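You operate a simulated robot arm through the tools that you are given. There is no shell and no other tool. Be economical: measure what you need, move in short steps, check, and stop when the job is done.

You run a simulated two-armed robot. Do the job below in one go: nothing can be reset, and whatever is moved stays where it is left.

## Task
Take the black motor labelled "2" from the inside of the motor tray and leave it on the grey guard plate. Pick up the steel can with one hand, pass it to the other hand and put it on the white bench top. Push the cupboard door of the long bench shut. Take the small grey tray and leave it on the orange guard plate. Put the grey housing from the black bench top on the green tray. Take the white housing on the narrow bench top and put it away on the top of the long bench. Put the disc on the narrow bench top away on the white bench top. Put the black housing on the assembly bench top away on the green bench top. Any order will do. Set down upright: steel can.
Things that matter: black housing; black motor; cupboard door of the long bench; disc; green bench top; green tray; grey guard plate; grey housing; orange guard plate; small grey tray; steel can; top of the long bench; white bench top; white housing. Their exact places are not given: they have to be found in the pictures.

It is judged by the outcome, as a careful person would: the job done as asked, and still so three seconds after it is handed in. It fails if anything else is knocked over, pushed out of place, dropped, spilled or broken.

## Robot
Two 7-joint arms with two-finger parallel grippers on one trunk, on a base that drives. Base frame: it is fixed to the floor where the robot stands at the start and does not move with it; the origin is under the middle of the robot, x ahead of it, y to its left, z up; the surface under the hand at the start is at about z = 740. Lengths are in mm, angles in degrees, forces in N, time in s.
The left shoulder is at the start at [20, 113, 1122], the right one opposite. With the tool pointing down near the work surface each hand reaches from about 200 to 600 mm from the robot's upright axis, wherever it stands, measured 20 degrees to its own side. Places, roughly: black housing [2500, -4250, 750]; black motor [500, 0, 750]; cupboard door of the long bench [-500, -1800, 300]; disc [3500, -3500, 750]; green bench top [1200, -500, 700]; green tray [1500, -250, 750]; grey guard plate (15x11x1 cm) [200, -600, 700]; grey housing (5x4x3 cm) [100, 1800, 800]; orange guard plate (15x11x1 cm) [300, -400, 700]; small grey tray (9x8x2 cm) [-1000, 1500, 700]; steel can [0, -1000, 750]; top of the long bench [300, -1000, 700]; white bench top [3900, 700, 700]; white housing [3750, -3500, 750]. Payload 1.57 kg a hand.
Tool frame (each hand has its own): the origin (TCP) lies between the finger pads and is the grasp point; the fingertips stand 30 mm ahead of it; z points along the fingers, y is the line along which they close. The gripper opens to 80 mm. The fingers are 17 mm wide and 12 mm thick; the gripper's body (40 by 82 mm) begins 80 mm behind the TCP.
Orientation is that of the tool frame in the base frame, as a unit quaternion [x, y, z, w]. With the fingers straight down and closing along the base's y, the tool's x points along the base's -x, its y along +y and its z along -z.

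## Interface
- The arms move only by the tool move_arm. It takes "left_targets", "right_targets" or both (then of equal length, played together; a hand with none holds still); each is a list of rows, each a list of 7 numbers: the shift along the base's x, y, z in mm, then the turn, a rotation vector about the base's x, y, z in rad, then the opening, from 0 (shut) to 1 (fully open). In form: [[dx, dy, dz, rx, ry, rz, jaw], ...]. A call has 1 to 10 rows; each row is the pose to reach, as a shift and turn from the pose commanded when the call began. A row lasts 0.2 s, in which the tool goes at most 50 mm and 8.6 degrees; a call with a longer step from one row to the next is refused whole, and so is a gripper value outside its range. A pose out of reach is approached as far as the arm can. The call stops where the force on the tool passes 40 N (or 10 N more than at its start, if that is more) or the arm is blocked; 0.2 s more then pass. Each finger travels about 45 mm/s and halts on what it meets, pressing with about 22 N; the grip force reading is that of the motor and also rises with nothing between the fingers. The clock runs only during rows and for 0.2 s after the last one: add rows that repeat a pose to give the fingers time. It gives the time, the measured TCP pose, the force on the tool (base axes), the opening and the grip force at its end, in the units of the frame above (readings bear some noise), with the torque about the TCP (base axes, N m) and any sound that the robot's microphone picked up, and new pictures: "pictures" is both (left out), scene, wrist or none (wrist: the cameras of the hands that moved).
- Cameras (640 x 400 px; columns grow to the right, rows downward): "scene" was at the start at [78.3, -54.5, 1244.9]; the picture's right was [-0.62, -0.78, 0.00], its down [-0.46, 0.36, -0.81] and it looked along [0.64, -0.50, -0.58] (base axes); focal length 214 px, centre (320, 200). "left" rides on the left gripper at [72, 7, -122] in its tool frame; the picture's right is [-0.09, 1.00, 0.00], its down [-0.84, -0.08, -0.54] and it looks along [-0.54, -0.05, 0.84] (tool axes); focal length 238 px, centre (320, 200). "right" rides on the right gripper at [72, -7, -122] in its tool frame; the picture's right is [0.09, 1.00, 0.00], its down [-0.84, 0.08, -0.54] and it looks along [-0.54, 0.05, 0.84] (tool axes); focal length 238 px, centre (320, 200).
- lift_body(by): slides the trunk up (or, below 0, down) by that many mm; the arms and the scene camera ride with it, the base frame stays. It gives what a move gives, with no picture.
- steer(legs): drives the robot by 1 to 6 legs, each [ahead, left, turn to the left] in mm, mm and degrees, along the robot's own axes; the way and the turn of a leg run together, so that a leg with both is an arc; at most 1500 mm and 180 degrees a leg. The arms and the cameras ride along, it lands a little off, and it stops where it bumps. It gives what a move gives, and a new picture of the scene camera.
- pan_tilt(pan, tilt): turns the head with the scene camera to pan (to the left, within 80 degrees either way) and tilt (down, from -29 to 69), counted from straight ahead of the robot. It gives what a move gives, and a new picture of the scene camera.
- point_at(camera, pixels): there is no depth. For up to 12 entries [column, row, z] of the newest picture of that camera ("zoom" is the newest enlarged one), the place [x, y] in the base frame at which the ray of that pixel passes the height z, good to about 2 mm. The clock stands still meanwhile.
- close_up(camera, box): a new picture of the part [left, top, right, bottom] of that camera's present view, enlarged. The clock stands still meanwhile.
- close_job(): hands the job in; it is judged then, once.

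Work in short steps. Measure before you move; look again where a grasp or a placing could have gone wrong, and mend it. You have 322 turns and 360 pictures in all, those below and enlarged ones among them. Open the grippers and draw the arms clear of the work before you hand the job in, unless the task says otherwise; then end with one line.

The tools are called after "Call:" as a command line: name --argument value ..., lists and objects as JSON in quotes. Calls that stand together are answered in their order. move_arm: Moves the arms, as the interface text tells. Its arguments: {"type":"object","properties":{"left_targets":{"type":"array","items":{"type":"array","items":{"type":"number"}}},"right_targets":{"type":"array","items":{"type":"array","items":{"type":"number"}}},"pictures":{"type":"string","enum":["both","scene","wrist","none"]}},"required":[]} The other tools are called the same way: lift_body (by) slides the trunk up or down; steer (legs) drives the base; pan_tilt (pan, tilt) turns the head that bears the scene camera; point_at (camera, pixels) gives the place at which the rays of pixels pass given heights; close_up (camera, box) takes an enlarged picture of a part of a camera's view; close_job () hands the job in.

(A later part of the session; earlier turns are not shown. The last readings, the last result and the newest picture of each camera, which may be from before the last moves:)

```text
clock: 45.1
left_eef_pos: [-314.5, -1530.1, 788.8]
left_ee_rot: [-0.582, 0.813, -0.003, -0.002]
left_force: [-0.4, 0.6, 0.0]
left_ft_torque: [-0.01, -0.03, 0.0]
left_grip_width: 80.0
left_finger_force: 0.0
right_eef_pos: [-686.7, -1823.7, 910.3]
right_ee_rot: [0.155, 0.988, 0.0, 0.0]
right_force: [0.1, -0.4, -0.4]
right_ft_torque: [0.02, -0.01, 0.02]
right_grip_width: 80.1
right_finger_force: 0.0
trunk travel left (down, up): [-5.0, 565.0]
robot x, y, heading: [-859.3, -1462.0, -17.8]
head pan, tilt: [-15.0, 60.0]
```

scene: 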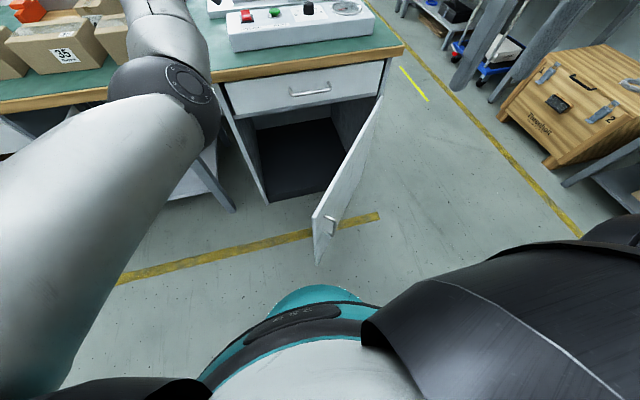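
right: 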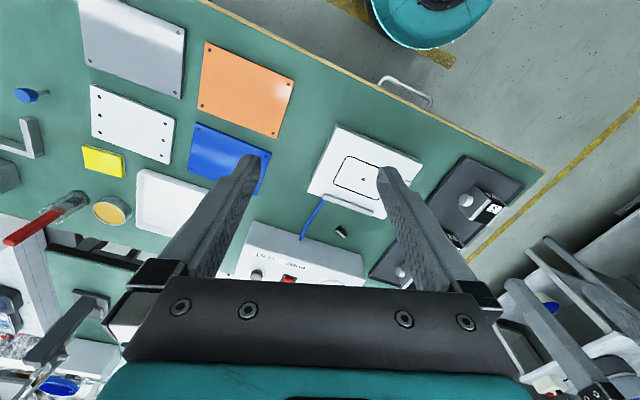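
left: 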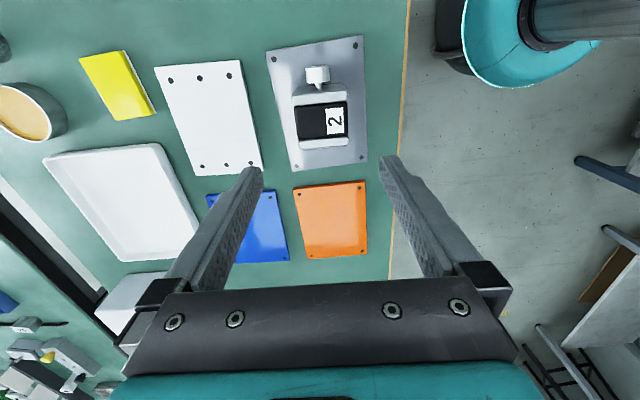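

Now the whole door is visible: free edge top at (315,215), foot (317,263), hinge top (381,97). I measure it, and raise the left hand clear of the bench.

Call:
point_at --camera "scene" --pixels '[[315, 215, 560], [315, 215, 590], [315, 215, 620], [317, 263, 60], [317, 263, 100], [317, 263, 150], [381, 97, 560], [381, 97, 590], [330, 88, 650], [270, 201, 80], [318, 213, 590]]'

Call:
move_arm --left_targets '[[0, 0, 40, 0, 0, 0, 1], [0, 0, 80, 0, 0, 0, 1], [0, 0, 120, 0, 0, 0, 1], [0, 0, 160, 0, 0, 0, 1]]' --pictures "none"

```text
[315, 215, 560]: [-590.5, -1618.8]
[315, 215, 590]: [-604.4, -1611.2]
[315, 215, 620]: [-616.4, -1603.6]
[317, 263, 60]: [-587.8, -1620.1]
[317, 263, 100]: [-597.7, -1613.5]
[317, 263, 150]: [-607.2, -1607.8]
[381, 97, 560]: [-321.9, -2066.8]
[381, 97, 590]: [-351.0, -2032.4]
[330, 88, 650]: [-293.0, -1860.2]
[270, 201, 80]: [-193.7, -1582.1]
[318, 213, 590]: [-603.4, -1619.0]
```

```text
clock: 46.1
left_eef_pos: [-316.0, -1527.6, 947.7]
left_ee_rot: [-0.582, 0.813, -0.002, -0.001]
left_force: [-0.1, 0.7, 0.5]
left_ft_torque: [0.04, 0.02, 0.02]
left_grip_width: 79.9
left_finger_force: 0.1
left hand out of reach, approached as far as the arm can: row 1, 2, 4
right_eef_pos: [-687.7, -1822.7, 910.3]
right_ee_rot: [0.154, 0.988, -0.001, 0.0]
right_force: [0.4, 0.6, -1.0]
right_ft_torque: [-0.02, 0.0, -0.02]
right_grip_width: 80.0
right_finger_force: 0.0
trunk travel left (down, up): [-5.0, 565.0]
robot x, y, heading: [-864.8, -1459.8, -18.1]
head pan, tilt: [-15.0, 60.0]
```

Door: hinge ≈ (-340,-2018), free edge (-597,-1614), top z≈575, length ≈ 479. I lower the right hand (jaws shut, tilted 45° so that fingertips lead) to the outer side near (-614,-1738,450).

Call:
move_arm --right_targets '[[7, 8, -46, -0.024, -0.075, 0, 0.8], [15, 17, -92, -0.049, -0.149, 0, 0.6], [22, 25, -138, -0.073, -0.224, 0, 0.4], [30, 34, -184, -0.097, -0.299, 0, 0.2], [37, 42, -230, -0.121, -0.373, 0, 0], [44, 51, -276, -0.146, -0.448, 0, 0], [52, 59, -322, -0.17, -0.523, 0, 0], [59, 68, -368, -0.194, -0.597, 0, 0], [67, 76, -414, -0.218, -0.672, 0, 0], [74, 85, -460, -0.243, -0.747, 0, 0]]' --pictures "both"

```text
clock: 48.3
left_eef_pos: [-317.0, -1527.9, 947.4]
left_ee_rot: [-0.581, 0.814, -0.003, -0.002]
left_force: [0.6, 0.4, 0.7]
left_ft_torque: [-0.02, -0.03, 0.01]
left_grip_width: 80.0
left_finger_force: 0.1
right_eef_pos: [-616.4, -1740.8, 449.3]
right_ee_rot: [0.143, 0.913, -0.061, 0.378]
right_force: [0.3, 0.1, 0.4]
right_ft_torque: [-0.01, 0.0, 0.01]
right_grip_width: 0.2
right_finger_force: 20.7
right hand out of reach, approached as far as the arm can: row 4, 5
trunk travel left (down, up): [-5.0, 565.0]
robot x, y, heading: [-859.4, -1464.7, -17.6]
head pan, tilt: [-15.0, 60.0]
```

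scene: 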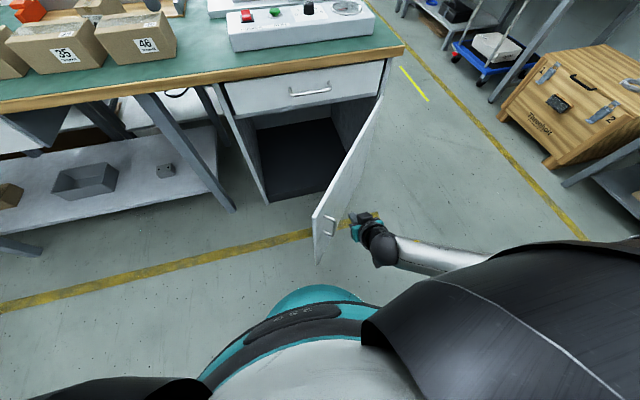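
right: 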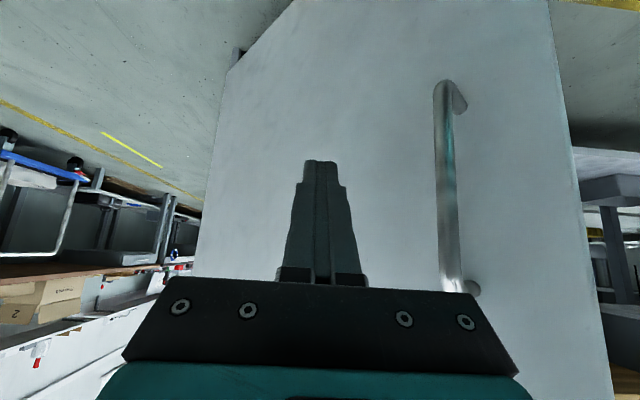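

Fingers stand outside the door beside the handle. I push along toward the mid-arc point (-411,-1644).

Call:
move_arm --right_targets '[[20, 9, 0, 0, 0, 0, 0], [41, 19, 0, 0, 0, 0, 0], [61, 28, 0, 0, 0, 0, 0], [81, 38, 0, 0, 0, 0, 0], [101, 47, 0, 0, 0, 0, 0], [122, 56, 0, 0, 0, 0, 0], [142, 66, 0, 0, 0, 0, 0], [162, 75, 0, 0, 0, 0, 0], [183, 85, 0, 0, 0, 0, 0], [203, 94, 0, 0, 0, 0, 0]]' --pictures "scene"

```text
clock: 50.5
left_eef_pos: [-316.1, -1528.6, 947.4]
left_ee_rot: [-0.582, 0.813, -0.003, -0.002]
left_force: [0.4, 1.0, -0.3]
left_ft_torque: [-0.05, -0.05, 0.02]
left_grip_width: 80.0
left_finger_force: 0.0
right_eef_pos: [-411.0, -1644.3, 450.2]
right_ee_rot: [0.143, 0.913, -0.061, 0.378]
right_force: [0.7, -0.2, 0.8]
right_ft_torque: [0.01, -0.03, -0.03]
right_grip_width: 0.1
right_finger_force: 21.6
trunk travel left (down, up): [-5.0, 565.0]
robot x, y, heading: [-863.2, -1459.3, -17.9]
head pan, tilt: [-15.0, 60.0]
```

scene: 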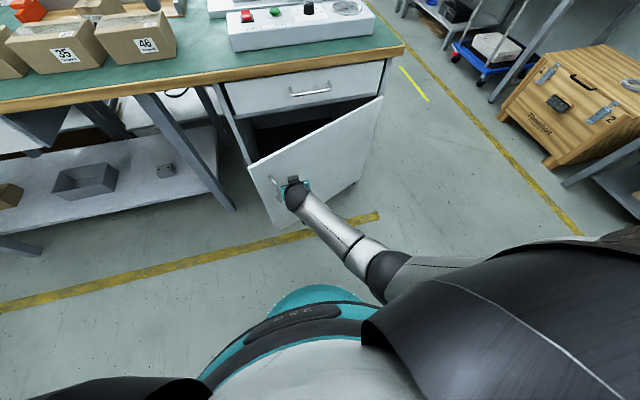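

The door swings shut nicely. I continue straight toward the bench.

Call:
move_arm --right_targets '[[19, -6, 0, 0, 0, 0, 0], [38, -12, 0, 0, 0, 0, 0], [57, -19, 0, 0, 0, 0, 0], [76, -25, 0, 0, 0, 0, 0], [95, -31, 0, 0, 0, 0, 0], [114, -37, 0, 0, 0, 0, 0], [128, -42, 0, 0, 0, 0, 0], [138, -45, 0, 0, 0, 0, 0], [146, -48, 0, 0, 0, 0, 0], [152, -50, 0, 0, 0, 0, 0]]' --pictures "scene"

```text
clock: 52.7
left_eef_pos: [-316.9, -1528.2, 947.8]
left_ee_rot: [-0.581, 0.814, -0.002, -0.001]
left_force: [0.1, -0.7, 0.3]
left_ft_torque: [0.02, 0.0, -0.03]
left_grip_width: 80.1
left_finger_force: 0.0
right_eef_pos: [-317.9, -1675.9, 450.3]
right_ee_rot: [0.142, 0.913, -0.06, 0.378]
right_force: [-0.4, 0.9, 0.6]
right_ft_torque: [-0.01, -0.03, 0.03]
right_grip_width: 0.1
right_finger_force: 21.6
right hand out of reach, approached as far as the arm can: row 5, 6, 7, 8, 9, 10
trunk travel left (down, up): [-5.0, 565.0]
robot x, y, heading: [-863.1, -1459.1, -17.9]
head pan, tilt: [-15.0, 60.0]
```

scene: 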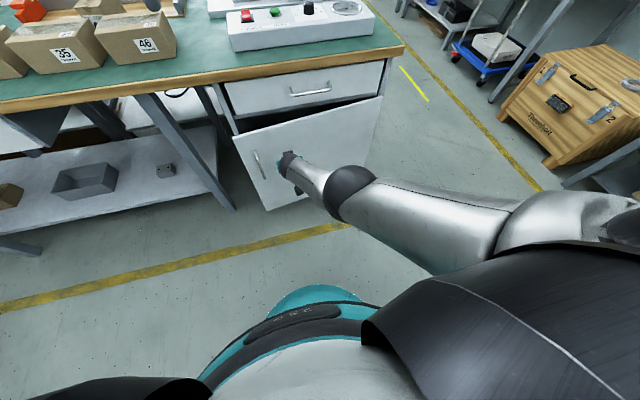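

Reach limit; the door is ~10° open. I drive the base ahead 45 mm to finish the push.

Call:
steer --legs '[[45, 0, 0]]'

```text
clock: 53.6
left_eef_pos: [-274.4, -1542.2, 948.2]
left_ee_rot: [-0.582, 0.813, -0.003, -0.001]
left_force: [0.8, -0.5, 0.2]
left_ft_torque: [0.03, -0.01, 0.03]
left_grip_width: 79.7
left_finger_force: 0.1
right_eef_pos: [-276.3, -1690.5, 449.7]
right_ee_rot: [0.142, 0.913, -0.061, 0.378]
right_force: [0.2, 0.0, 0.1]
right_ft_torque: [0.03, 0.01, 0.02]
right_grip_width: 0.1
right_finger_force: 21.0
trunk travel left (down, up): [-5.0, 565.0]
robot x, y, heading: [-816.7, -1470.9, -17.9]
head pan, tilt: [-15.0, 60.0]
```

scene: 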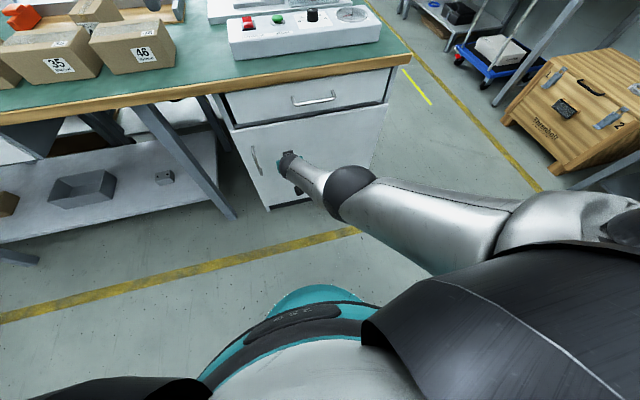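

Almost shut. I drive ahead 15 mm more and enlarge the door.

Call:
steer --legs '[[15, 0, 0]]'

Call:
close_up --camera "scene" --box '[200, 60, 420, 220]'

```text
clock: 54.4
left_eef_pos: [-261.4, -1545.5, 947.9]
left_ee_rot: [-0.581, 0.814, -0.002, -0.002]
left_force: [-0.6, 0.4, -0.6]
left_ft_torque: [0.0, -0.02, 0.01]
left_grip_width: 80.1
left_finger_force: 0.1
right_eef_pos: [-261.0, -1696.1, 449.8]
right_ee_rot: [0.142, 0.913, -0.06, 0.377]
right_force: [1.1, 0.2, 0.1]
right_ft_torque: [0.02, -0.03, -0.01]
right_grip_width: 0.1
right_finger_force: 20.8
trunk travel left (down, up): [-5.0, 565.0]
robot x, y, heading: [-802.8, -1474.2, -17.9]
head pan, tilt: [-15.0, 60.0]
```

scene: 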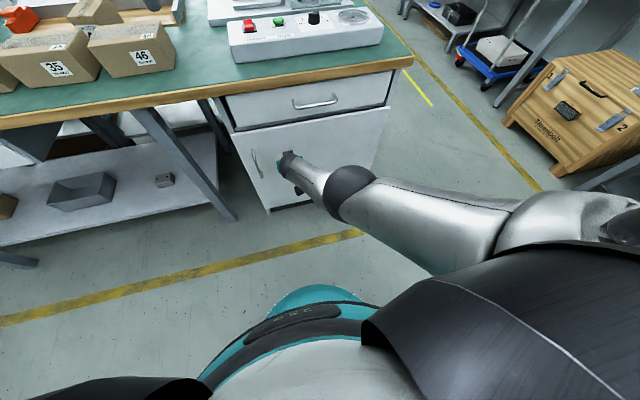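

```text
2.50 times, centred on (310, 140) of scene
```

zoom: 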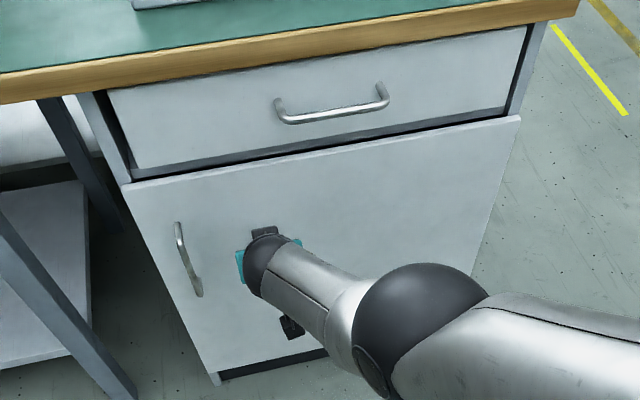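

No reaction force yet; I push 12 mm more.

Call:
steer --legs '[[12, 0, 0]]'

```text
clock: 55.1
left_eef_pos: [-248.8, -1550.8, 947.1]
left_ee_rot: [-0.581, 0.814, -0.003, -0.002]
left_force: [-0.1, 0.1, 0.1]
left_ft_torque: [-0.03, -0.05, 0.04]
left_grip_width: 80.0
left_finger_force: 0.1
right_eef_pos: [-250.0, -1698.9, 450.3]
right_ee_rot: [0.142, 0.913, -0.06, 0.378]
right_force: [0.4, 1.0, 0.6]
right_ft_torque: [0.01, 0.01, -0.01]
right_grip_width: 0.0
right_finger_force: 20.7
trunk travel left (down, up): [-5.0, 565.0]
robot x, y, heading: [-791.5, -1482.3, -17.9]
head pan, tilt: [-15.0, 60.0]
```

scene: 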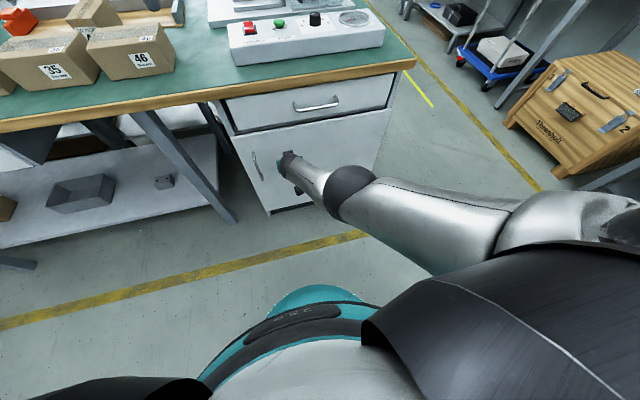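

Still free; another 10 mm.

Call:
steer --legs '[[10, 0, 0]]'

Call:
close_up --camera "scene" --box '[200, 60, 420, 220]'

Call:
close_up --camera "right" --box '[0, 0, 640, 400]'

```text
clock: 56.0
left_eef_pos: [-241.1, -1552.6, 946.6]
left_ee_rot: [-0.582, 0.814, -0.002, -0.002]
left_force: [-0.1, 0.0, -0.1]
left_ft_torque: [0.01, -0.01, 0.0]
left_grip_width: 79.9
left_finger_force: 0.0
right_eef_pos: [-247.3, -1698.2, 443.5]
right_ee_rot: [0.145, 0.916, -0.06, 0.37]
right_force: [-0.2, 0.8, 0.3]
right_ft_torque: [0.01, 0.0, 0.03]
right_grip_width: 0.0
right_finger_force: 21.3
trunk travel left (down, up): [-5.0, 565.0]
robot x, y, heading: [-786.3, -1486.3, -18.0]
head pan, tilt: [-15.0, 60.0]
stopped in leg 1: the force on the tool passed its limit at 115 N (the readings are from after the stop); the commanded pose is now the measured one
```

scene: 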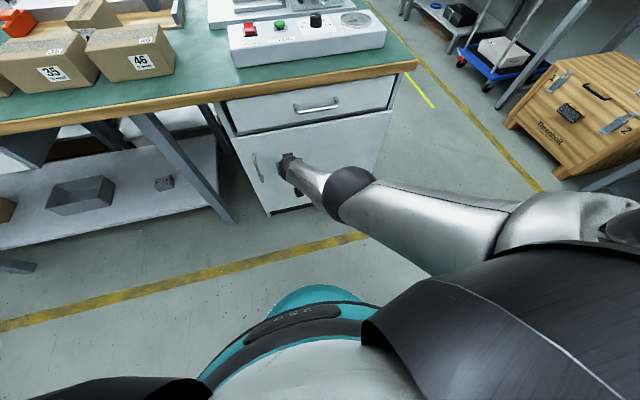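

```text
2.50 times, centred on (310, 140) of scene
```

zoom: 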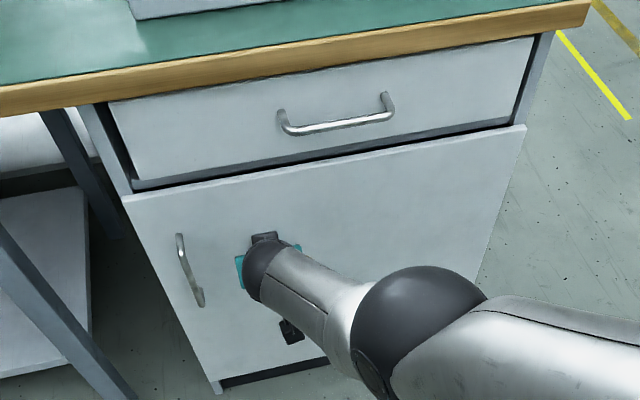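

```text
1.00 times, centred on (320, 200) of right (not enlarged: the box is as wide or as high as the picture)
```

zoom: 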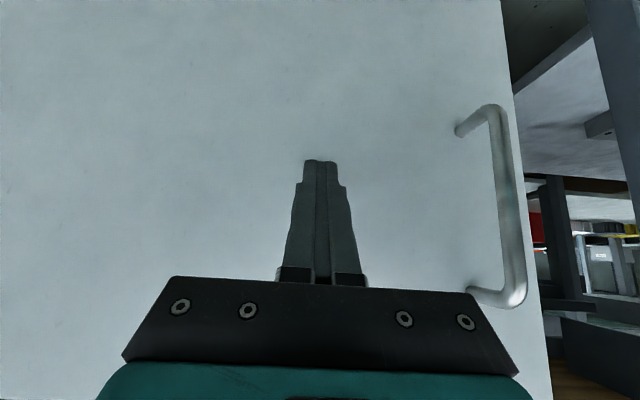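

The door hit its stop: shut. I back off 150 mm, then raise the right hand and level it.

Call:
steer --legs '[[-150, 0, 0]]'

Call:
move_arm --right_targets '[[-14, 5, 45, 0.02, 0.07, 0, 0], [-28, 9, 90, 0.045, 0.14, 0, 0], [-42, 14, 135, 0.07, 0.21, 0, 0], [-56, 18, 180, 0.09, 0.28, 0, 0], [-70, 23, 225, 0.115, 0.35, 0, 0.2], [-84, 27, 270, 0.14, 0.43, 0, 0.4], [-98, 32, 315, 0.165, 0.51, 0, 0.6], [-112, 36, 360, 0.19, 0.59, 0, 0.8], [-126, 41, 405, 0.215, 0.67, 0, 1], [-140, 45, 450, 0.243, 0.747, 0, 1]]' --pictures "scene"

```text
clock: 57.3
left_eef_pos: [-382.6, -1508.0, 945.9]
left_ee_rot: [-0.581, 0.814, -0.002, -0.001]
left_force: [-0.6, 0.6, 0.5]
left_ft_torque: [-0.01, 0.01, -0.04]
left_grip_width: 80.1
left_finger_force: 0.0
right_eef_pos: [-389.5, -1654.2, 444.2]
right_ee_rot: [0.145, 0.915, -0.06, 0.371]
right_force: [0.4, -0.2, 0.2]
right_ft_torque: [-0.01, 0.0, 0.0]
right_grip_width: 0.2
right_finger_force: 21.0
trunk travel left (down, up): [-5.0, 565.0]
robot x, y, heading: [-927.4, -1439.3, -17.8]
head pan, tilt: [-15.0, 60.0]
```

scene: 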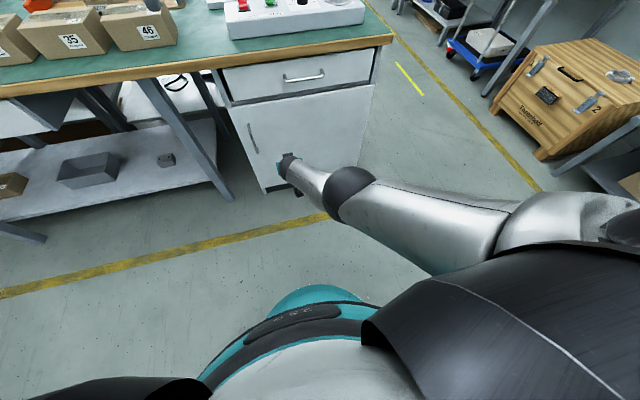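

```text
clock: 58.5
left_eef_pos: [-382.7, -1508.7, 947.6]
left_ee_rot: [-0.579, 0.815, -0.002, -0.002]
left_force: [-0.3, -0.7, 0.1]
left_ft_torque: [0.06, -0.01, -0.01]
left_grip_width: 80.1
left_finger_force: 0.1
right_eef_pos: [-474.5, -1705.4, 620.8]
right_ee_rot: [0.165, 0.959, -0.108, 0.202]
right_force: [-0.2, -0.1, 0.2]
right_ft_torque: [0.01, 0.02, -0.02]
right_grip_width: 16.0
right_finger_force: 0.1
trunk travel left (down, up): [-5.0, 565.0]
robot x, y, heading: [-926.2, -1442.1, -17.9]
head pan, tilt: [-15.0, 60.0]
stopped in row 5 (right hand): the arm was blocked; the commanded pose is now the measured one
```

scene: 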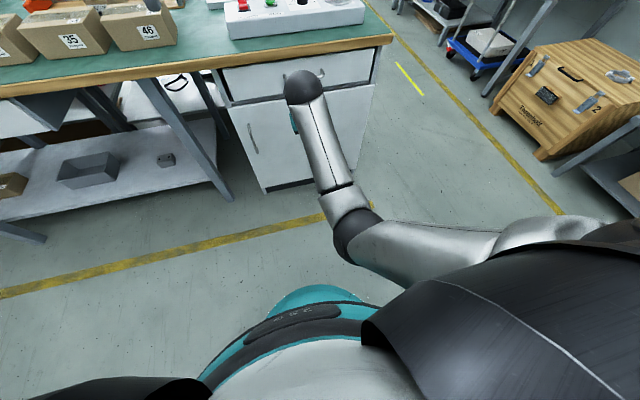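

The arm met a limit near there; I take a path back toward the side pose it came from, levelling as it goes.

Call:
move_arm --right_targets '[[-30, -8, 5, 0.028, 0.037, 0.003, 0.2], [-60, -16, 15, 0.056, 0.074, 0.006, 0.2], [-90, -25, 40, 0.084, 0.111, 0.009, 0.2], [-120, -33, 75, 0.112, 0.148, 0.012, 0.2], [-150, -41, 110, 0.14, 0.185, 0.015, 0.2], [-175, -48, 150, 0.17, 0.222, 0.018, 0.2], [-200, -55, 185, 0.195, 0.26, 0.021, 0.2], [-215, -60, 220, 0.223, 0.296, 0.024, 0.2], [-230, -64, 255, 0.25, 0.333, 0.027, 0.2], [-243, -67, 290, 0.278, 0.37, 0.03, 0.2]]' --pictures "none"

```text
clock: 59.5
left_eef_pos: [-383.1, -1509.3, 947.5]
left_ee_rot: [-0.58, 0.814, -0.001, -0.002]
left_force: [-0.3, -0.5, 0.2]
left_ft_torque: [0.02, 0.0, 0.02]
left_grip_width: 80.0
left_finger_force: 0.1
right_eef_pos: [-615.9, -1814.8, 685.2]
right_ee_rot: [0.189, 0.966, -0.14, 0.104]
right_force: [-0.6, 0.7, -0.6]
right_ft_torque: [0.01, -0.02, 0.03]
right_grip_width: 15.9
right_finger_force: 0.1
right hand out of reach, approached as far as the arm can: row 4, 5
trunk travel left (down, up): [-5.0, 565.0]
robot x, y, heading: [-929.2, -1440.1, -18.2]
head pan, tilt: [-15.0, 60.0]
stopped in row 5 (right hand): the arm was blocked; the commanded pose is now the measured one
```

Moving on from there to the side-up pose.

Call:
move_arm --right_targets '[[-15, 0, 30, 0.03, 0.015, 0.007, 0.2], [-30, 5, 60, 0.06, 0.03, 0.015, 0.2], [-45, 10, 90, 0.1, 0.05, 0.025, 0.2], [-60, 18, 120, 0.14, 0.07, 0.035, 0.2], [-75, 25, 150, 0.18, 0.09, 0.045, 0.2], [-85, 32, 175, 0.22, 0.11, 0.055, 0.2], [-95, 38, 200, 0.26, 0.14, 0.065, 0.2], [-102, 43, 225, 0.31, 0.163, 0.076, 0.2]]' --pictures "scene"

```text
clock: 61.4
left_eef_pos: [-383.4, -1508.2, 947.8]
left_ee_rot: [-0.579, 0.815, -0.002, -0.002]
left_force: [0.2, -0.2, 0.2]
left_ft_torque: [0.0, 0.0, 0.01]
left_grip_width: 79.9
left_finger_force: 0.1
right_eef_pos: [-715.6, -1851.3, 909.9]
right_ee_rot: [0.154, 0.988, -0.003, 0.001]
right_force: [-0.4, -0.5, 0.0]
right_ft_torque: [0.01, -0.02, 0.0]
right_grip_width: 16.0
right_finger_force: 0.2
right hand out of reach, approached as far as the arm can: row 2, 3, 4, 5, 6, 7, 8
trunk travel left (down, up): [-5.0, 565.0]
robot x, y, heading: [-928.9, -1440.3, -17.6]
head pan, tilt: [-15.0, 60.0]
```

scene: 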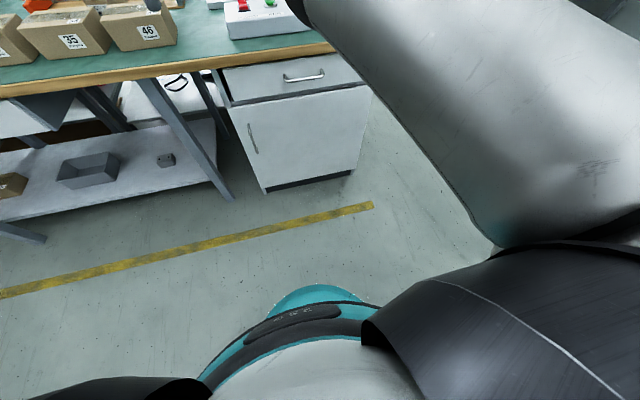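

Door shut, confirmed. I raise the trunk, then travel left along the aisle toward the blue bench.

Call:
lift_body --by 200

Call:
steer --legs '[[200, 200, 0], [0, 1400, 0]]'

Call:
pan_tilt --pan 80 --tilt 30

```text
clock: 63.5
left_eef_pos: [-384.8, -1508.5, 1146.7]
left_ee_rot: [-0.58, 0.815, -0.002, -0.001]
left_force: [0.5, -0.6, 0.3]
left_ft_torque: [-0.03, 0.03, -0.05]
left_grip_width: 79.8
left_finger_force: 0.1
right_eef_pos: [-714.8, -1852.8, 1109.3]
right_ee_rot: [0.154, 0.988, -0.003, 0.001]
right_force: [0.5, -0.1, -0.6]
right_ft_torque: [-0.03, 0.01, 0.0]
right_grip_width: 15.9
right_finger_force: 0.0
trunk travel left (down, up): [-205.0, 365.0]
robot x, y, heading: [-928.5, -1442.7, -17.9]
head pan, tilt: [-15.0, 60.0]
```

```text
clock: 72.1
left_eef_pos: [273.8, -2.3, 1146.5]
left_ee_rot: [-0.596, 0.803, -0.003, -0.002]
left_force: [0.7, 0.6, -0.4]
left_ft_torque: [-0.02, -0.01, -0.03]
left_grip_width: 79.7
left_finger_force: 0.0
right_eef_pos: [-44.4, -358.8, 1110.2]
right_ee_rot: [0.134, 0.991, -0.005, 0.001]
right_force: [0.0, 0.1, 0.4]
right_ft_torque: [0.0, -0.01, 0.0]
right_grip_width: 16.1
right_finger_force: 0.1
trunk travel left (down, up): [-205.0, 365.0]
robot x, y, heading: [-270.6, 42.2, -15.6]
head pan, tilt: [-15.0, 60.0]
```

scene: 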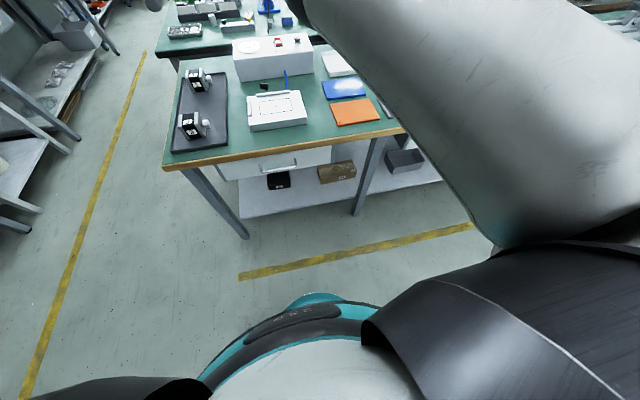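

```text
clock: 73.8
left_eef_pos: [272.7, -2.3, 1145.8]
left_ee_rot: [-0.597, 0.803, -0.002, -0.002]
left_force: [-0.2, 0.0, 0.2]
left_ft_torque: [0.0, -0.04, 0.02]
left_grip_width: 80.0
left_finger_force: 0.1
right_eef_pos: [-43.1, -359.2, 1109.2]
right_ee_rot: [0.133, 0.991, -0.004, 0.001]
right_force: [-0.4, -0.6, 0.1]
right_ft_torque: [0.02, -0.02, 0.01]
right_grip_width: 16.0
right_finger_force: 0.1
trunk travel left (down, up): [-205.0, 365.0]
robot x, y, heading: [-269.8, 43.8, -15.6]
head pan, tilt: [80.0, 30.0]
```

scene: 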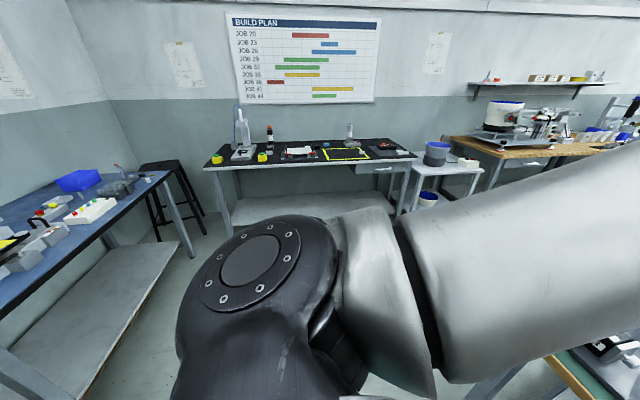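

Black bench ahead-left, blue bench at left. I measure their front edges and enlarge both tops.

Call:
point_at --camera "scene" --pixels '[[205, 168, 740], [417, 159, 740], [20, 303, 740], [172, 174, 740], [370, 145, 740], [205, 165, 800], [417, 157, 800], [195, 256, 0], [230, 225, 0], [398, 213, 0]]'

Call:
close_up --camera "scene" --box '[190, 90, 430, 190]'

Call:
close_up --camera "scene" --box '[0, 150, 200, 310]'

```text
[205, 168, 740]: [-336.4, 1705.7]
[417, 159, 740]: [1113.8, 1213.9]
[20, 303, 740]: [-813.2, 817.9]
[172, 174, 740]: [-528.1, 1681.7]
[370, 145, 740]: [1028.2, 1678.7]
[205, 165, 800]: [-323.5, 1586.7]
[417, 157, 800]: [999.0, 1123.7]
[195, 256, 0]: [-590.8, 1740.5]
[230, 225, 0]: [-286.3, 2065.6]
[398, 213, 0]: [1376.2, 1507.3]
```

```text
2.67 times, centred on (310, 140) of scene
```

zoom: 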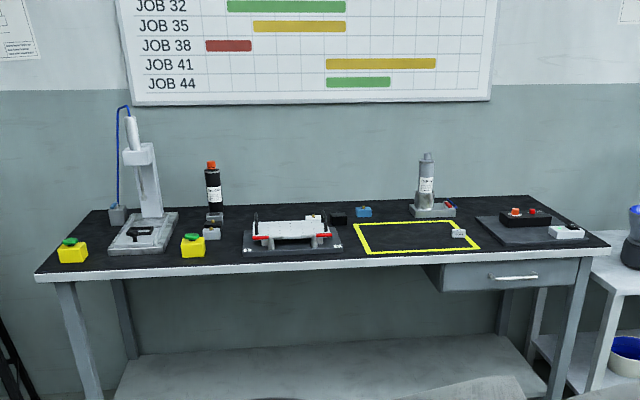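

```text
2.50 times, centred on (100, 230) of scene
```

zoom: 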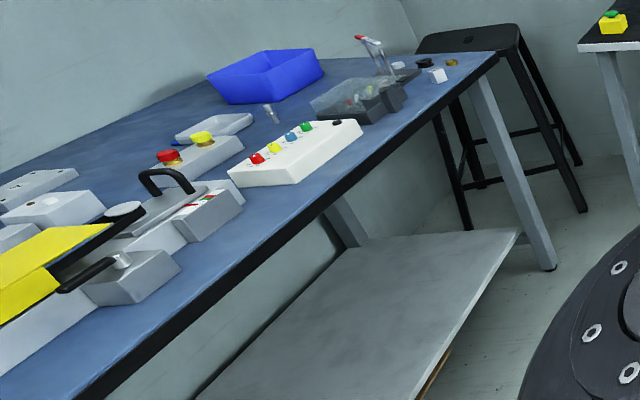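

I locate the candidate small tray at zoom (213,127) on the blue bench.

Call:
point_at --camera "zoom" --pixels '[[213, 130, 750], [185, 135, 750], [240, 125, 750], [435, 75, 750], [490, 60, 740], [230, 180, 740], [548, 270, 0]]'

Call:
close_up --camera "scene" --box '[30, 160, 150, 260]'

```text
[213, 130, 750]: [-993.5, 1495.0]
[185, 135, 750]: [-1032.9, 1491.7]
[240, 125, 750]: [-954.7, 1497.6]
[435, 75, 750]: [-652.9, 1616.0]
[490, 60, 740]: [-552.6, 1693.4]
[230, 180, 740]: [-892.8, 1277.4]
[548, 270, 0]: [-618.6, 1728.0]
```

```text
4.00 times, centred on (90, 210) of scene
```

zoom: 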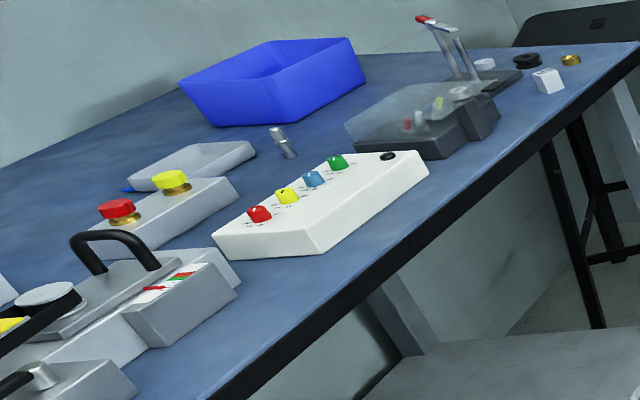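

The tray is at ≈(-993,1495), 383 mm behind the blue bench's front edge. I drive left to open floor and turn about to face that bench.

Call:
steer --legs '[[0, 850, 0], [0, 0, 90], [0, 0, 87.6]]'

Call:
pan_tilt --pan 0 --tilt 35

```text
clock: 85.8
left_eef_pos: [-591.8, 939.1, 1147.2]
left_ee_rot: [0.825, 0.565, 0.002, -0.003]
left_force: [-0.7, 1.1, 0.0]
left_ft_torque: [-0.03, 0.02, -0.04]
left_grip_width: 79.9
left_finger_force: 0.0
right_eef_pos: [-249.1, 1270.1, 1109.1]
right_ee_rot: [0.985, -0.173, -0.001, -0.005]
right_force: [-0.6, 0.1, 0.0]
right_ft_torque: [-0.01, 0.03, 0.02]
right_grip_width: 16.1
right_finger_force: 0.0
trunk travel left (down, up): [-205.0, 365.0]
robot x, y, heading: [-51.8, 851.2, 160.4]
head pan, tilt: [80.0, 30.0]
```

scene: 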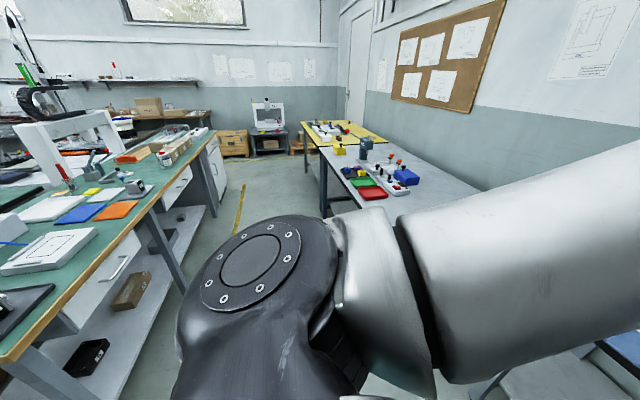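

```text
clock: 87.3
left_eef_pos: [-593.1, 938.4, 1146.1]
left_ee_rot: [0.825, 0.564, 0.002, -0.001]
left_force: [0.3, -0.9, 0.5]
left_ft_torque: [0.0, 0.0, 0.01]
left_grip_width: 80.1
left_finger_force: 0.1
right_eef_pos: [-248.0, 1268.8, 1110.7]
right_ee_rot: [0.985, -0.173, -0.002, -0.004]
right_force: [0.0, -0.6, -0.1]
right_ft_torque: [0.0, 0.0, -0.04]
right_grip_width: 16.4
right_finger_force: 0.2
trunk travel left (down, up): [-205.0, 365.0]
robot x, y, heading: [-48.5, 851.1, 160.0]
head pan, tilt: [0.0, 35.0]
```

scene: 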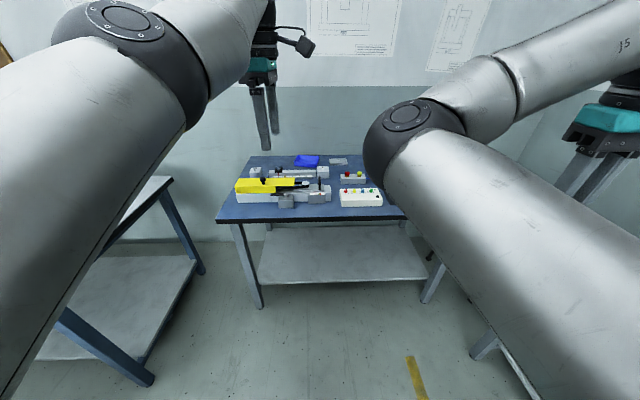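

The tray is 1108 mm ahead and 282 mm to the right. I drive 430 ahead, 130 right, squaring the heading to 162°.

Call:
steer --legs '[[0, -130, 2], [430, 0, 0]]'

Call:
pan_tilt --pan -10 --tilt 45

```text
clock: 90.9
left_eef_pos: [-975.8, 1173.3, 1146.8]
left_ee_rot: [0.813, 0.582, 0.001, -0.002]
left_force: [-0.8, 0.2, -0.7]
left_ft_torque: [0.03, -0.03, -0.01]
left_grip_width: 79.8
left_finger_force: 0.0
right_eef_pos: [-646.6, 1519.3, 1110.0]
right_ee_rot: [0.988, -0.153, -0.001, -0.003]
right_force: [0.4, 0.6, 0.3]
right_ft_torque: [0.0, 0.02, 0.0]
right_grip_width: 16.2
right_finger_force: 0.1
trunk travel left (down, up): [-205.0, 365.0]
robot x, y, heading: [-431.8, 1107.3, 162.3]
head pan, tilt: [0.0, 35.0]
```

scene: 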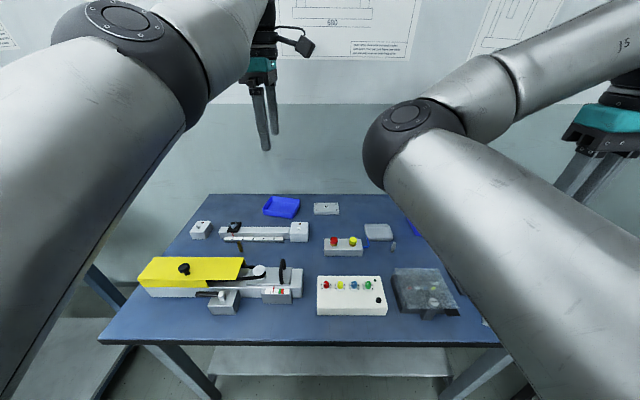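

```text
clock: 91.6
left_eef_pos: [-975.2, 1172.7, 1147.1]
left_ee_rot: [0.813, 0.582, 0.002, -0.002]
left_force: [0.4, 0.8, 0.3]
left_ft_torque: [0.01, 0.0, 0.05]
left_grip_width: 80.0
left_finger_force: 0.0
right_eef_pos: [-645.9, 1518.5, 1109.2]
right_ee_rot: [0.988, -0.153, -0.001, -0.004]
right_force: [0.1, 0.8, -0.1]
right_ft_torque: [-0.01, 0.01, -0.01]
right_grip_width: 15.8
right_finger_force: 0.0
trunk travel left (down, up): [-205.0, 365.0]
robot x, y, heading: [-429.1, 1107.5, 162.5]
head pan, tilt: [-10.0, 45.0]
```

scene: 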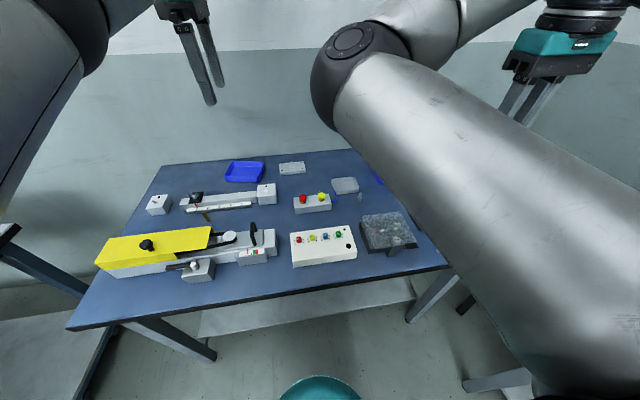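

Two light objects: (345,185) and (292,167). I enlarge.

Call:
close_up --camera "scene" --box '[260, 140, 440, 270]'

Call:
point_at --camera "scene" --pixels '[[345, 186, 750], [292, 168, 750], [200, 305, 740], [440, 268, 740]]'

```text
3.08 times, centred on (350, 205) of scene
```

zoom: 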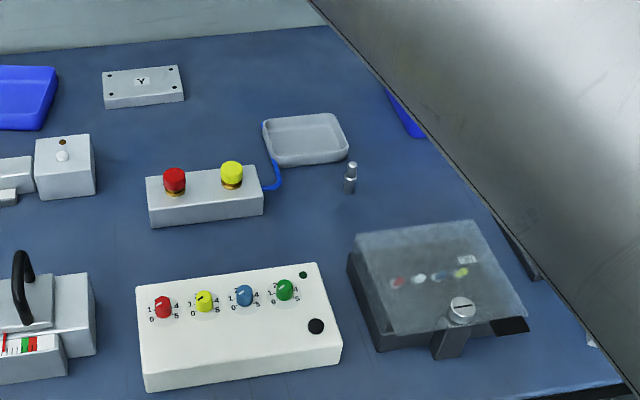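

```text
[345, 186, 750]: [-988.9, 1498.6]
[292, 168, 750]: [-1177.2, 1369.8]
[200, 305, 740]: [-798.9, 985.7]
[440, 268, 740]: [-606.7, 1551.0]
```

The empty tray is the one at zoom (305,138). I measure its rim and the neighbours.

Call:
point_at --camera "zoom" --pixels '[[263, 122, 760], [335, 115, 760], [348, 150, 760], [272, 160, 760], [348, 157, 742], [273, 167, 742], [342, 135, 760], [350, 165, 770], [350, 190, 742], [340, 152, 745], [318, 118, 760], [285, 150, 745]]'

```text
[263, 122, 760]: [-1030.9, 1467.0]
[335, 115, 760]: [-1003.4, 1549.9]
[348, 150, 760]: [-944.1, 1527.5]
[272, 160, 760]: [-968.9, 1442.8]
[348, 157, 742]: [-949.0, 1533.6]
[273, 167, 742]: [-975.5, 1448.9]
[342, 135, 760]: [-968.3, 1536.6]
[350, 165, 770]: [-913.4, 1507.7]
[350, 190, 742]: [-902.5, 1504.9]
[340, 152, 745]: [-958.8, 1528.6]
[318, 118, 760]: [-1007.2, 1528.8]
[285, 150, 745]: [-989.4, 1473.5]
```

Right wall's middle is ≈(-972,1540). I lower the trunk 120 mm and bring the right hand above it with a 40° forward tilt.

Call:
lift_body --by -120

Call:
move_arm --right_targets '[[-33, 2, -10, 0.021, 0.067, 0, 0.3], [-66, 4, -20, 0.042, 0.133, 0, 0.4], [-100, 6, -35, 0.063, 0.2, 0, 0.5], [-133, 8, -50, 0.084, 0.267, 0, 0.6], [-166, 11, -65, 0.105, 0.333, 0, 0.6], [-200, 13, -80, 0.127, 0.4, 0, 0.6], [-233, 15, -95, 0.148, 0.467, 0, 0.6], [-266, 17, -110, 0.169, 0.533, 0, 0.6], [-300, 19, -125, 0.19, 0.6, 0, 0.6], [-318, 18, -139, 0.211, 0.667, 0, 0.6]]' --pictures "both"

```text
clock: 93.1
left_eef_pos: [-974.8, 1174.6, 1026.7]
left_ee_rot: [0.813, 0.582, 0.002, -0.003]
left_force: [0.5, -1.0, 0.3]
left_ft_torque: [0.02, -0.03, 0.01]
left_grip_width: 80.1
left_finger_force: 0.1
right_eef_pos: [-646.3, 1518.0, 990.7]
right_ee_rot: [0.988, -0.152, -0.001, -0.004]
right_force: [0.1, -0.3, -0.7]
right_ft_torque: [-0.02, 0.04, 0.04]
right_grip_width: 16.1
right_finger_force: 0.0
trunk travel left (down, up): [-85.0, 485.0]
robot x, y, heading: [-432.7, 1108.5, 162.2]
head pan, tilt: [-10.0, 45.0]
```

```text
clock: 95.3
left_eef_pos: [-975.3, 1173.5, 1025.9]
left_ee_rot: [0.813, 0.582, 0.001, -0.004]
left_force: [0.3, -0.5, 0.0]
left_ft_torque: [0.01, 0.01, -0.01]
left_grip_width: 79.9
left_finger_force: 0.1
right_eef_pos: [-963.2, 1537.7, 849.9]
right_ee_rot: [0.927, -0.145, -0.341, -0.056]
right_force: [0.5, 0.6, 0.4]
right_ft_torque: [0.02, 0.05, 0.01]
right_grip_width: 47.9
right_finger_force: 0.1
right hand out of reach, approached as far as the arm can: row 1, 2, 3
trunk travel left (down, up): [-85.0, 485.0]
robot x, y, heading: [-428.0, 1109.5, 162.3]
head pan, tilt: [-10.0, 45.0]
```

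scene: 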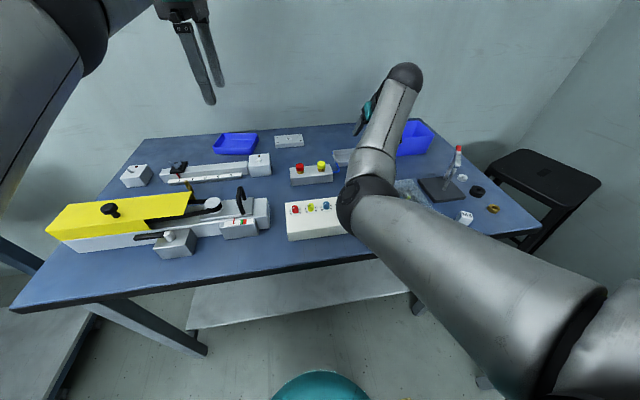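
right: 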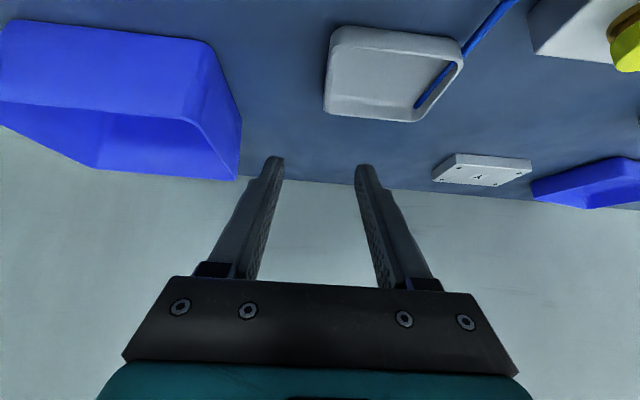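

The tray shows at (390,75) with a blue cord near its far corner; I enlarge to see whether the cord lies in it.

Call:
close_up --camera "right" --box '[290, 0, 530, 150]'

Call:
point_at --camera "right" --pixels '[[333, 30, 760], [463, 42, 760], [440, 70, 760], [325, 110, 760], [412, 121, 760], [330, 70, 760], [240, 178, 830], [214, 50, 760]]'

```text
2.67 times, centred on (410, 75) of right
```

zoom: 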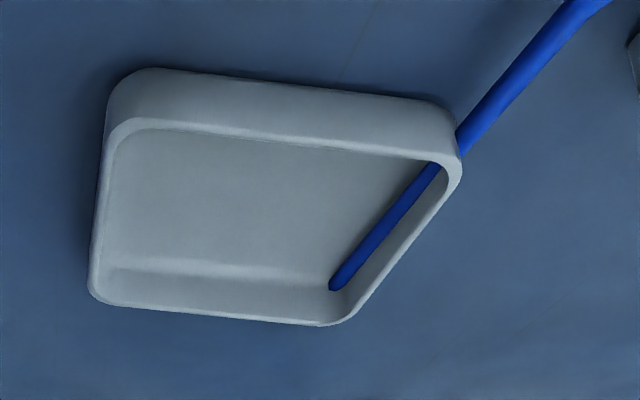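

```text
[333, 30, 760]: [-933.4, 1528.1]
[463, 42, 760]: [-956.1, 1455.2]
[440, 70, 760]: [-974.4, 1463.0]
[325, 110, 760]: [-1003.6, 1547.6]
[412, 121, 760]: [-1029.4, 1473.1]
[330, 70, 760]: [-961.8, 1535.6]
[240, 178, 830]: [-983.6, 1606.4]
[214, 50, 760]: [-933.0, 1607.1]
```

The tray sits at right-wall middle ≈(-971,1538), matching the jaws. I go straight down so that the fingers straddle the wall, then close.

Call:
move_arm --right_targets '[[1, -2, -30, 0, 0, 0, 0.6], [1, -2, -55, 0, 0, 0, 0.6], [1, -2, -70, 0, 0, 0, 0.6], [1, -2, -77, 0, 0, 0, 0.6], [1, -2, -77, 0, 0, 0, 0.3], [1, -2, -77, 0, 0, 0, 0], [1, -2, -77, 0, 0, 0, 0], [1, -2, -77, 0, 0, 0, 0]]' --pictures "wrist"

```text
clock: 97.1
left_eef_pos: [-974.9, 1173.1, 1026.7]
left_ee_rot: [0.813, 0.582, 0.002, -0.002]
left_force: [0.6, 0.3, -0.5]
left_ft_torque: [-0.01, 0.0, 0.05]
left_grip_width: 80.0
left_finger_force: 0.0
right_eef_pos: [-963.1, 1536.3, 774.5]
right_ee_rot: [0.928, -0.143, -0.34, -0.055]
right_force: [1.0, 0.7, 0.5]
right_ft_torque: [-0.01, 0.01, 0.0]
right_grip_width: 1.9
right_finger_force: 22.1
trunk travel left (down, up): [-85.0, 485.0]
robot x, y, heading: [-435.9, 1102.7, 162.4]
head pan, tilt: [-10.0, 45.0]
```

right: 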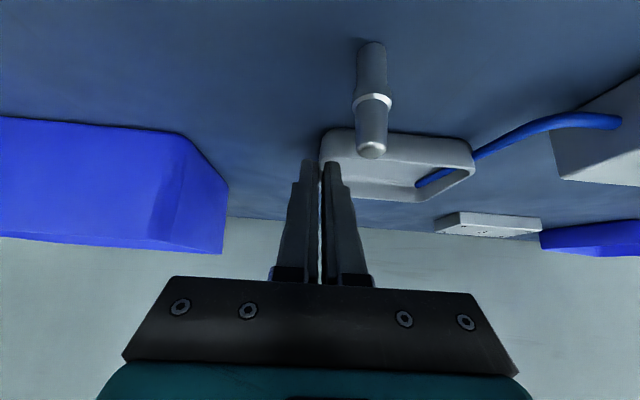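

Width 1.9 mm: likely the thin wall. I lift 60 mm and look.

Call:
move_arm --right_targets '[[0, 0, 20, 0, 0, 0, 0], [0, 0, 40, 0, 0, 0, 0], [0, 0, 70, 0, 0, 0, 0]]' --pictures "wrist"

```text
clock: 97.9
left_eef_pos: [-974.7, 1174.1, 1027.5]
left_ee_rot: [0.813, 0.582, 0.002, -0.003]
left_force: [0.0, -0.1, -0.1]
left_ft_torque: [0.01, 0.0, 0.02]
left_grip_width: 80.2
left_finger_force: 0.0
right_eef_pos: [-962.6, 1534.8, 846.0]
right_ee_rot: [0.928, -0.142, -0.34, -0.056]
right_force: [0.2, -0.1, -0.4]
right_ft_torque: [-0.01, 0.0, -0.01]
right_grip_width: 1.9
right_finger_force: 22.2
trunk travel left (down, up): [-85.0, 485.0]
robot x, y, heading: [-432.0, 1108.9, 162.4]
head pan, tilt: [-10.0, 45.0]
```

right: 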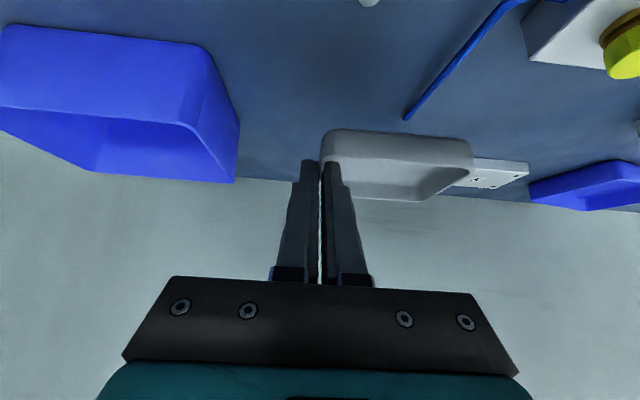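

The tray is held. I raise the trunk, back off, and draw the right arm in (untilting).

Call:
lift_body --by 150

Call:
steer --legs '[[-380, 0, 0]]'

Call:
move_arm --right_targets '[[33, -2, 7, -0.021, -0.067, 0, 0], [66, -4, 14, -0.042, -0.133, 0, 0], [100, -6, 21, -0.063, -0.2, 0, 0], [133, -8, 28, -0.084, -0.267, 0, 0], [166, -11, 35, -0.105, -0.333, 0, 0], [200, -13, 42, -0.127, -0.4, 0, 0], [233, -15, 49, -0.148, -0.467, 0, 0], [266, -17, 55, -0.169, -0.533, 0, 0], [300, -19, 60, -0.19, -0.6, 0, 0], [318, -18, 65, -0.211, -0.667, 0, 0]]' --pictures "none"

Call:
steer --legs '[[0, 0, -90]]'

```text
clock: 99.6
left_eef_pos: [-974.2, 1173.6, 1176.6]
left_ee_rot: [0.813, 0.582, 0.001, -0.002]
left_force: [0.1, 0.2, -1.0]
left_ft_torque: [-0.03, -0.01, -0.02]
left_grip_width: 80.0
left_finger_force: 0.1
right_eef_pos: [-962.6, 1535.9, 995.6]
right_ee_rot: [0.928, -0.144, -0.34, -0.057]
right_force: [-0.8, -1.2, 0.2]
right_ft_torque: [0.02, -0.03, -0.02]
right_grip_width: 2.2
right_finger_force: 21.8
trunk travel left (down, up): [-235.0, 335.0]
robot x, y, heading: [-431.1, 1109.5, 162.5]
head pan, tilt: [-10.0, 45.0]
```

```text
clock: 102.1
left_eef_pos: [-609.0, 1053.5, 1177.5]
left_ee_rot: [0.811, 0.585, 0.002, -0.002]
left_force: [0.6, 0.1, 0.1]
left_ft_torque: [-0.03, 0.0, 0.0]
left_grip_width: 79.9
left_finger_force: 0.1
right_eef_pos: [-598.2, 1416.0, 996.0]
right_ee_rot: [0.928, -0.139, -0.34, -0.055]
right_force: [0.5, -0.3, 0.3]
right_ft_torque: [0.04, -0.03, -0.03]
right_grip_width: 2.2
right_finger_force: 21.7
trunk travel left (down, up): [-235.0, 335.0]
robot x, y, heading: [-65.4, 988.8, 163.0]
head pan, tilt: [-10.0, 45.0]
```

scene: 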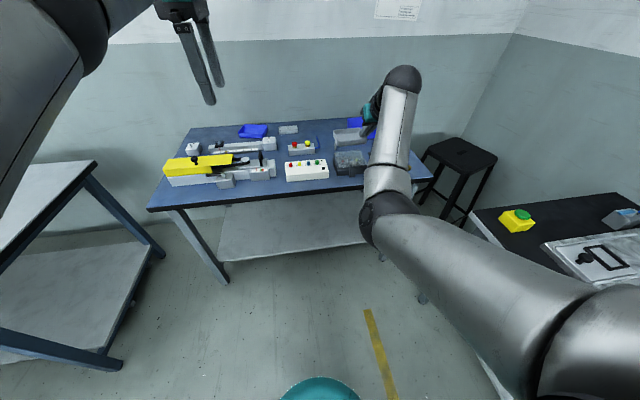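

```text
clock: 104.3
left_eef_pos: [-608.5, 1054.2, 1176.8]
left_ee_rot: [0.81, 0.586, 0.002, -0.002]
left_force: [0.3, -0.7, -0.4]
left_ft_torque: [-0.05, 0.02, 0.03]
left_grip_width: 80.1
left_finger_force: 0.1
right_eef_pos: [-276.5, 1405.7, 1058.8]
right_ee_rot: [0.989, -0.147, -0.001, 0.0]
right_force: [0.4, -0.3, 0.0]
right_ft_torque: [0.02, 0.01, 0.0]
right_grip_width: 2.1
right_finger_force: 21.7
right hand out of reach, approached as far as the arm can: row 6, 7, 8, 9, 10
trunk travel left (down, up): [-235.0, 335.0]
robot x, y, heading: [-59.4, 994.6, 163.0]
head pan, tilt: [-10.0, 45.0]
```

```text
clock: 108.5
left_eef_pos: [7.3, 1537.1, 1176.2]
left_ee_rot: [0.986, -0.167, 0.003, -0.001]
left_force: [0.1, -0.4, 0.2]
left_ft_torque: [0.04, 0.0, 0.02]
left_grip_width: 79.6
left_finger_force: 0.1
right_eef_pos: [354.9, 1197.8, 1060.4]
right_ee_rot: [-0.587, 0.81, 0.0, 0.001]
right_force: [0.5, -0.5, -0.9]
right_ft_torque: [-0.01, -0.02, 0.01]
right_grip_width: 1.8
right_finger_force: 22.3
trunk travel left (down, up): [-235.0, 335.0]
robot x, y, heading: [-63.6, 991.2, 71.8]
head pan, tilt: [-10.0, 45.0]
```

scene: 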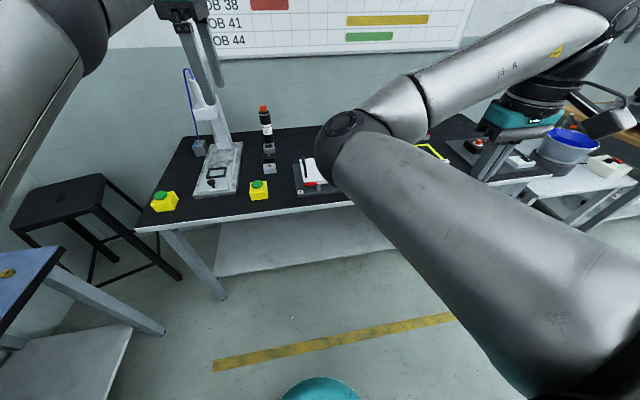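

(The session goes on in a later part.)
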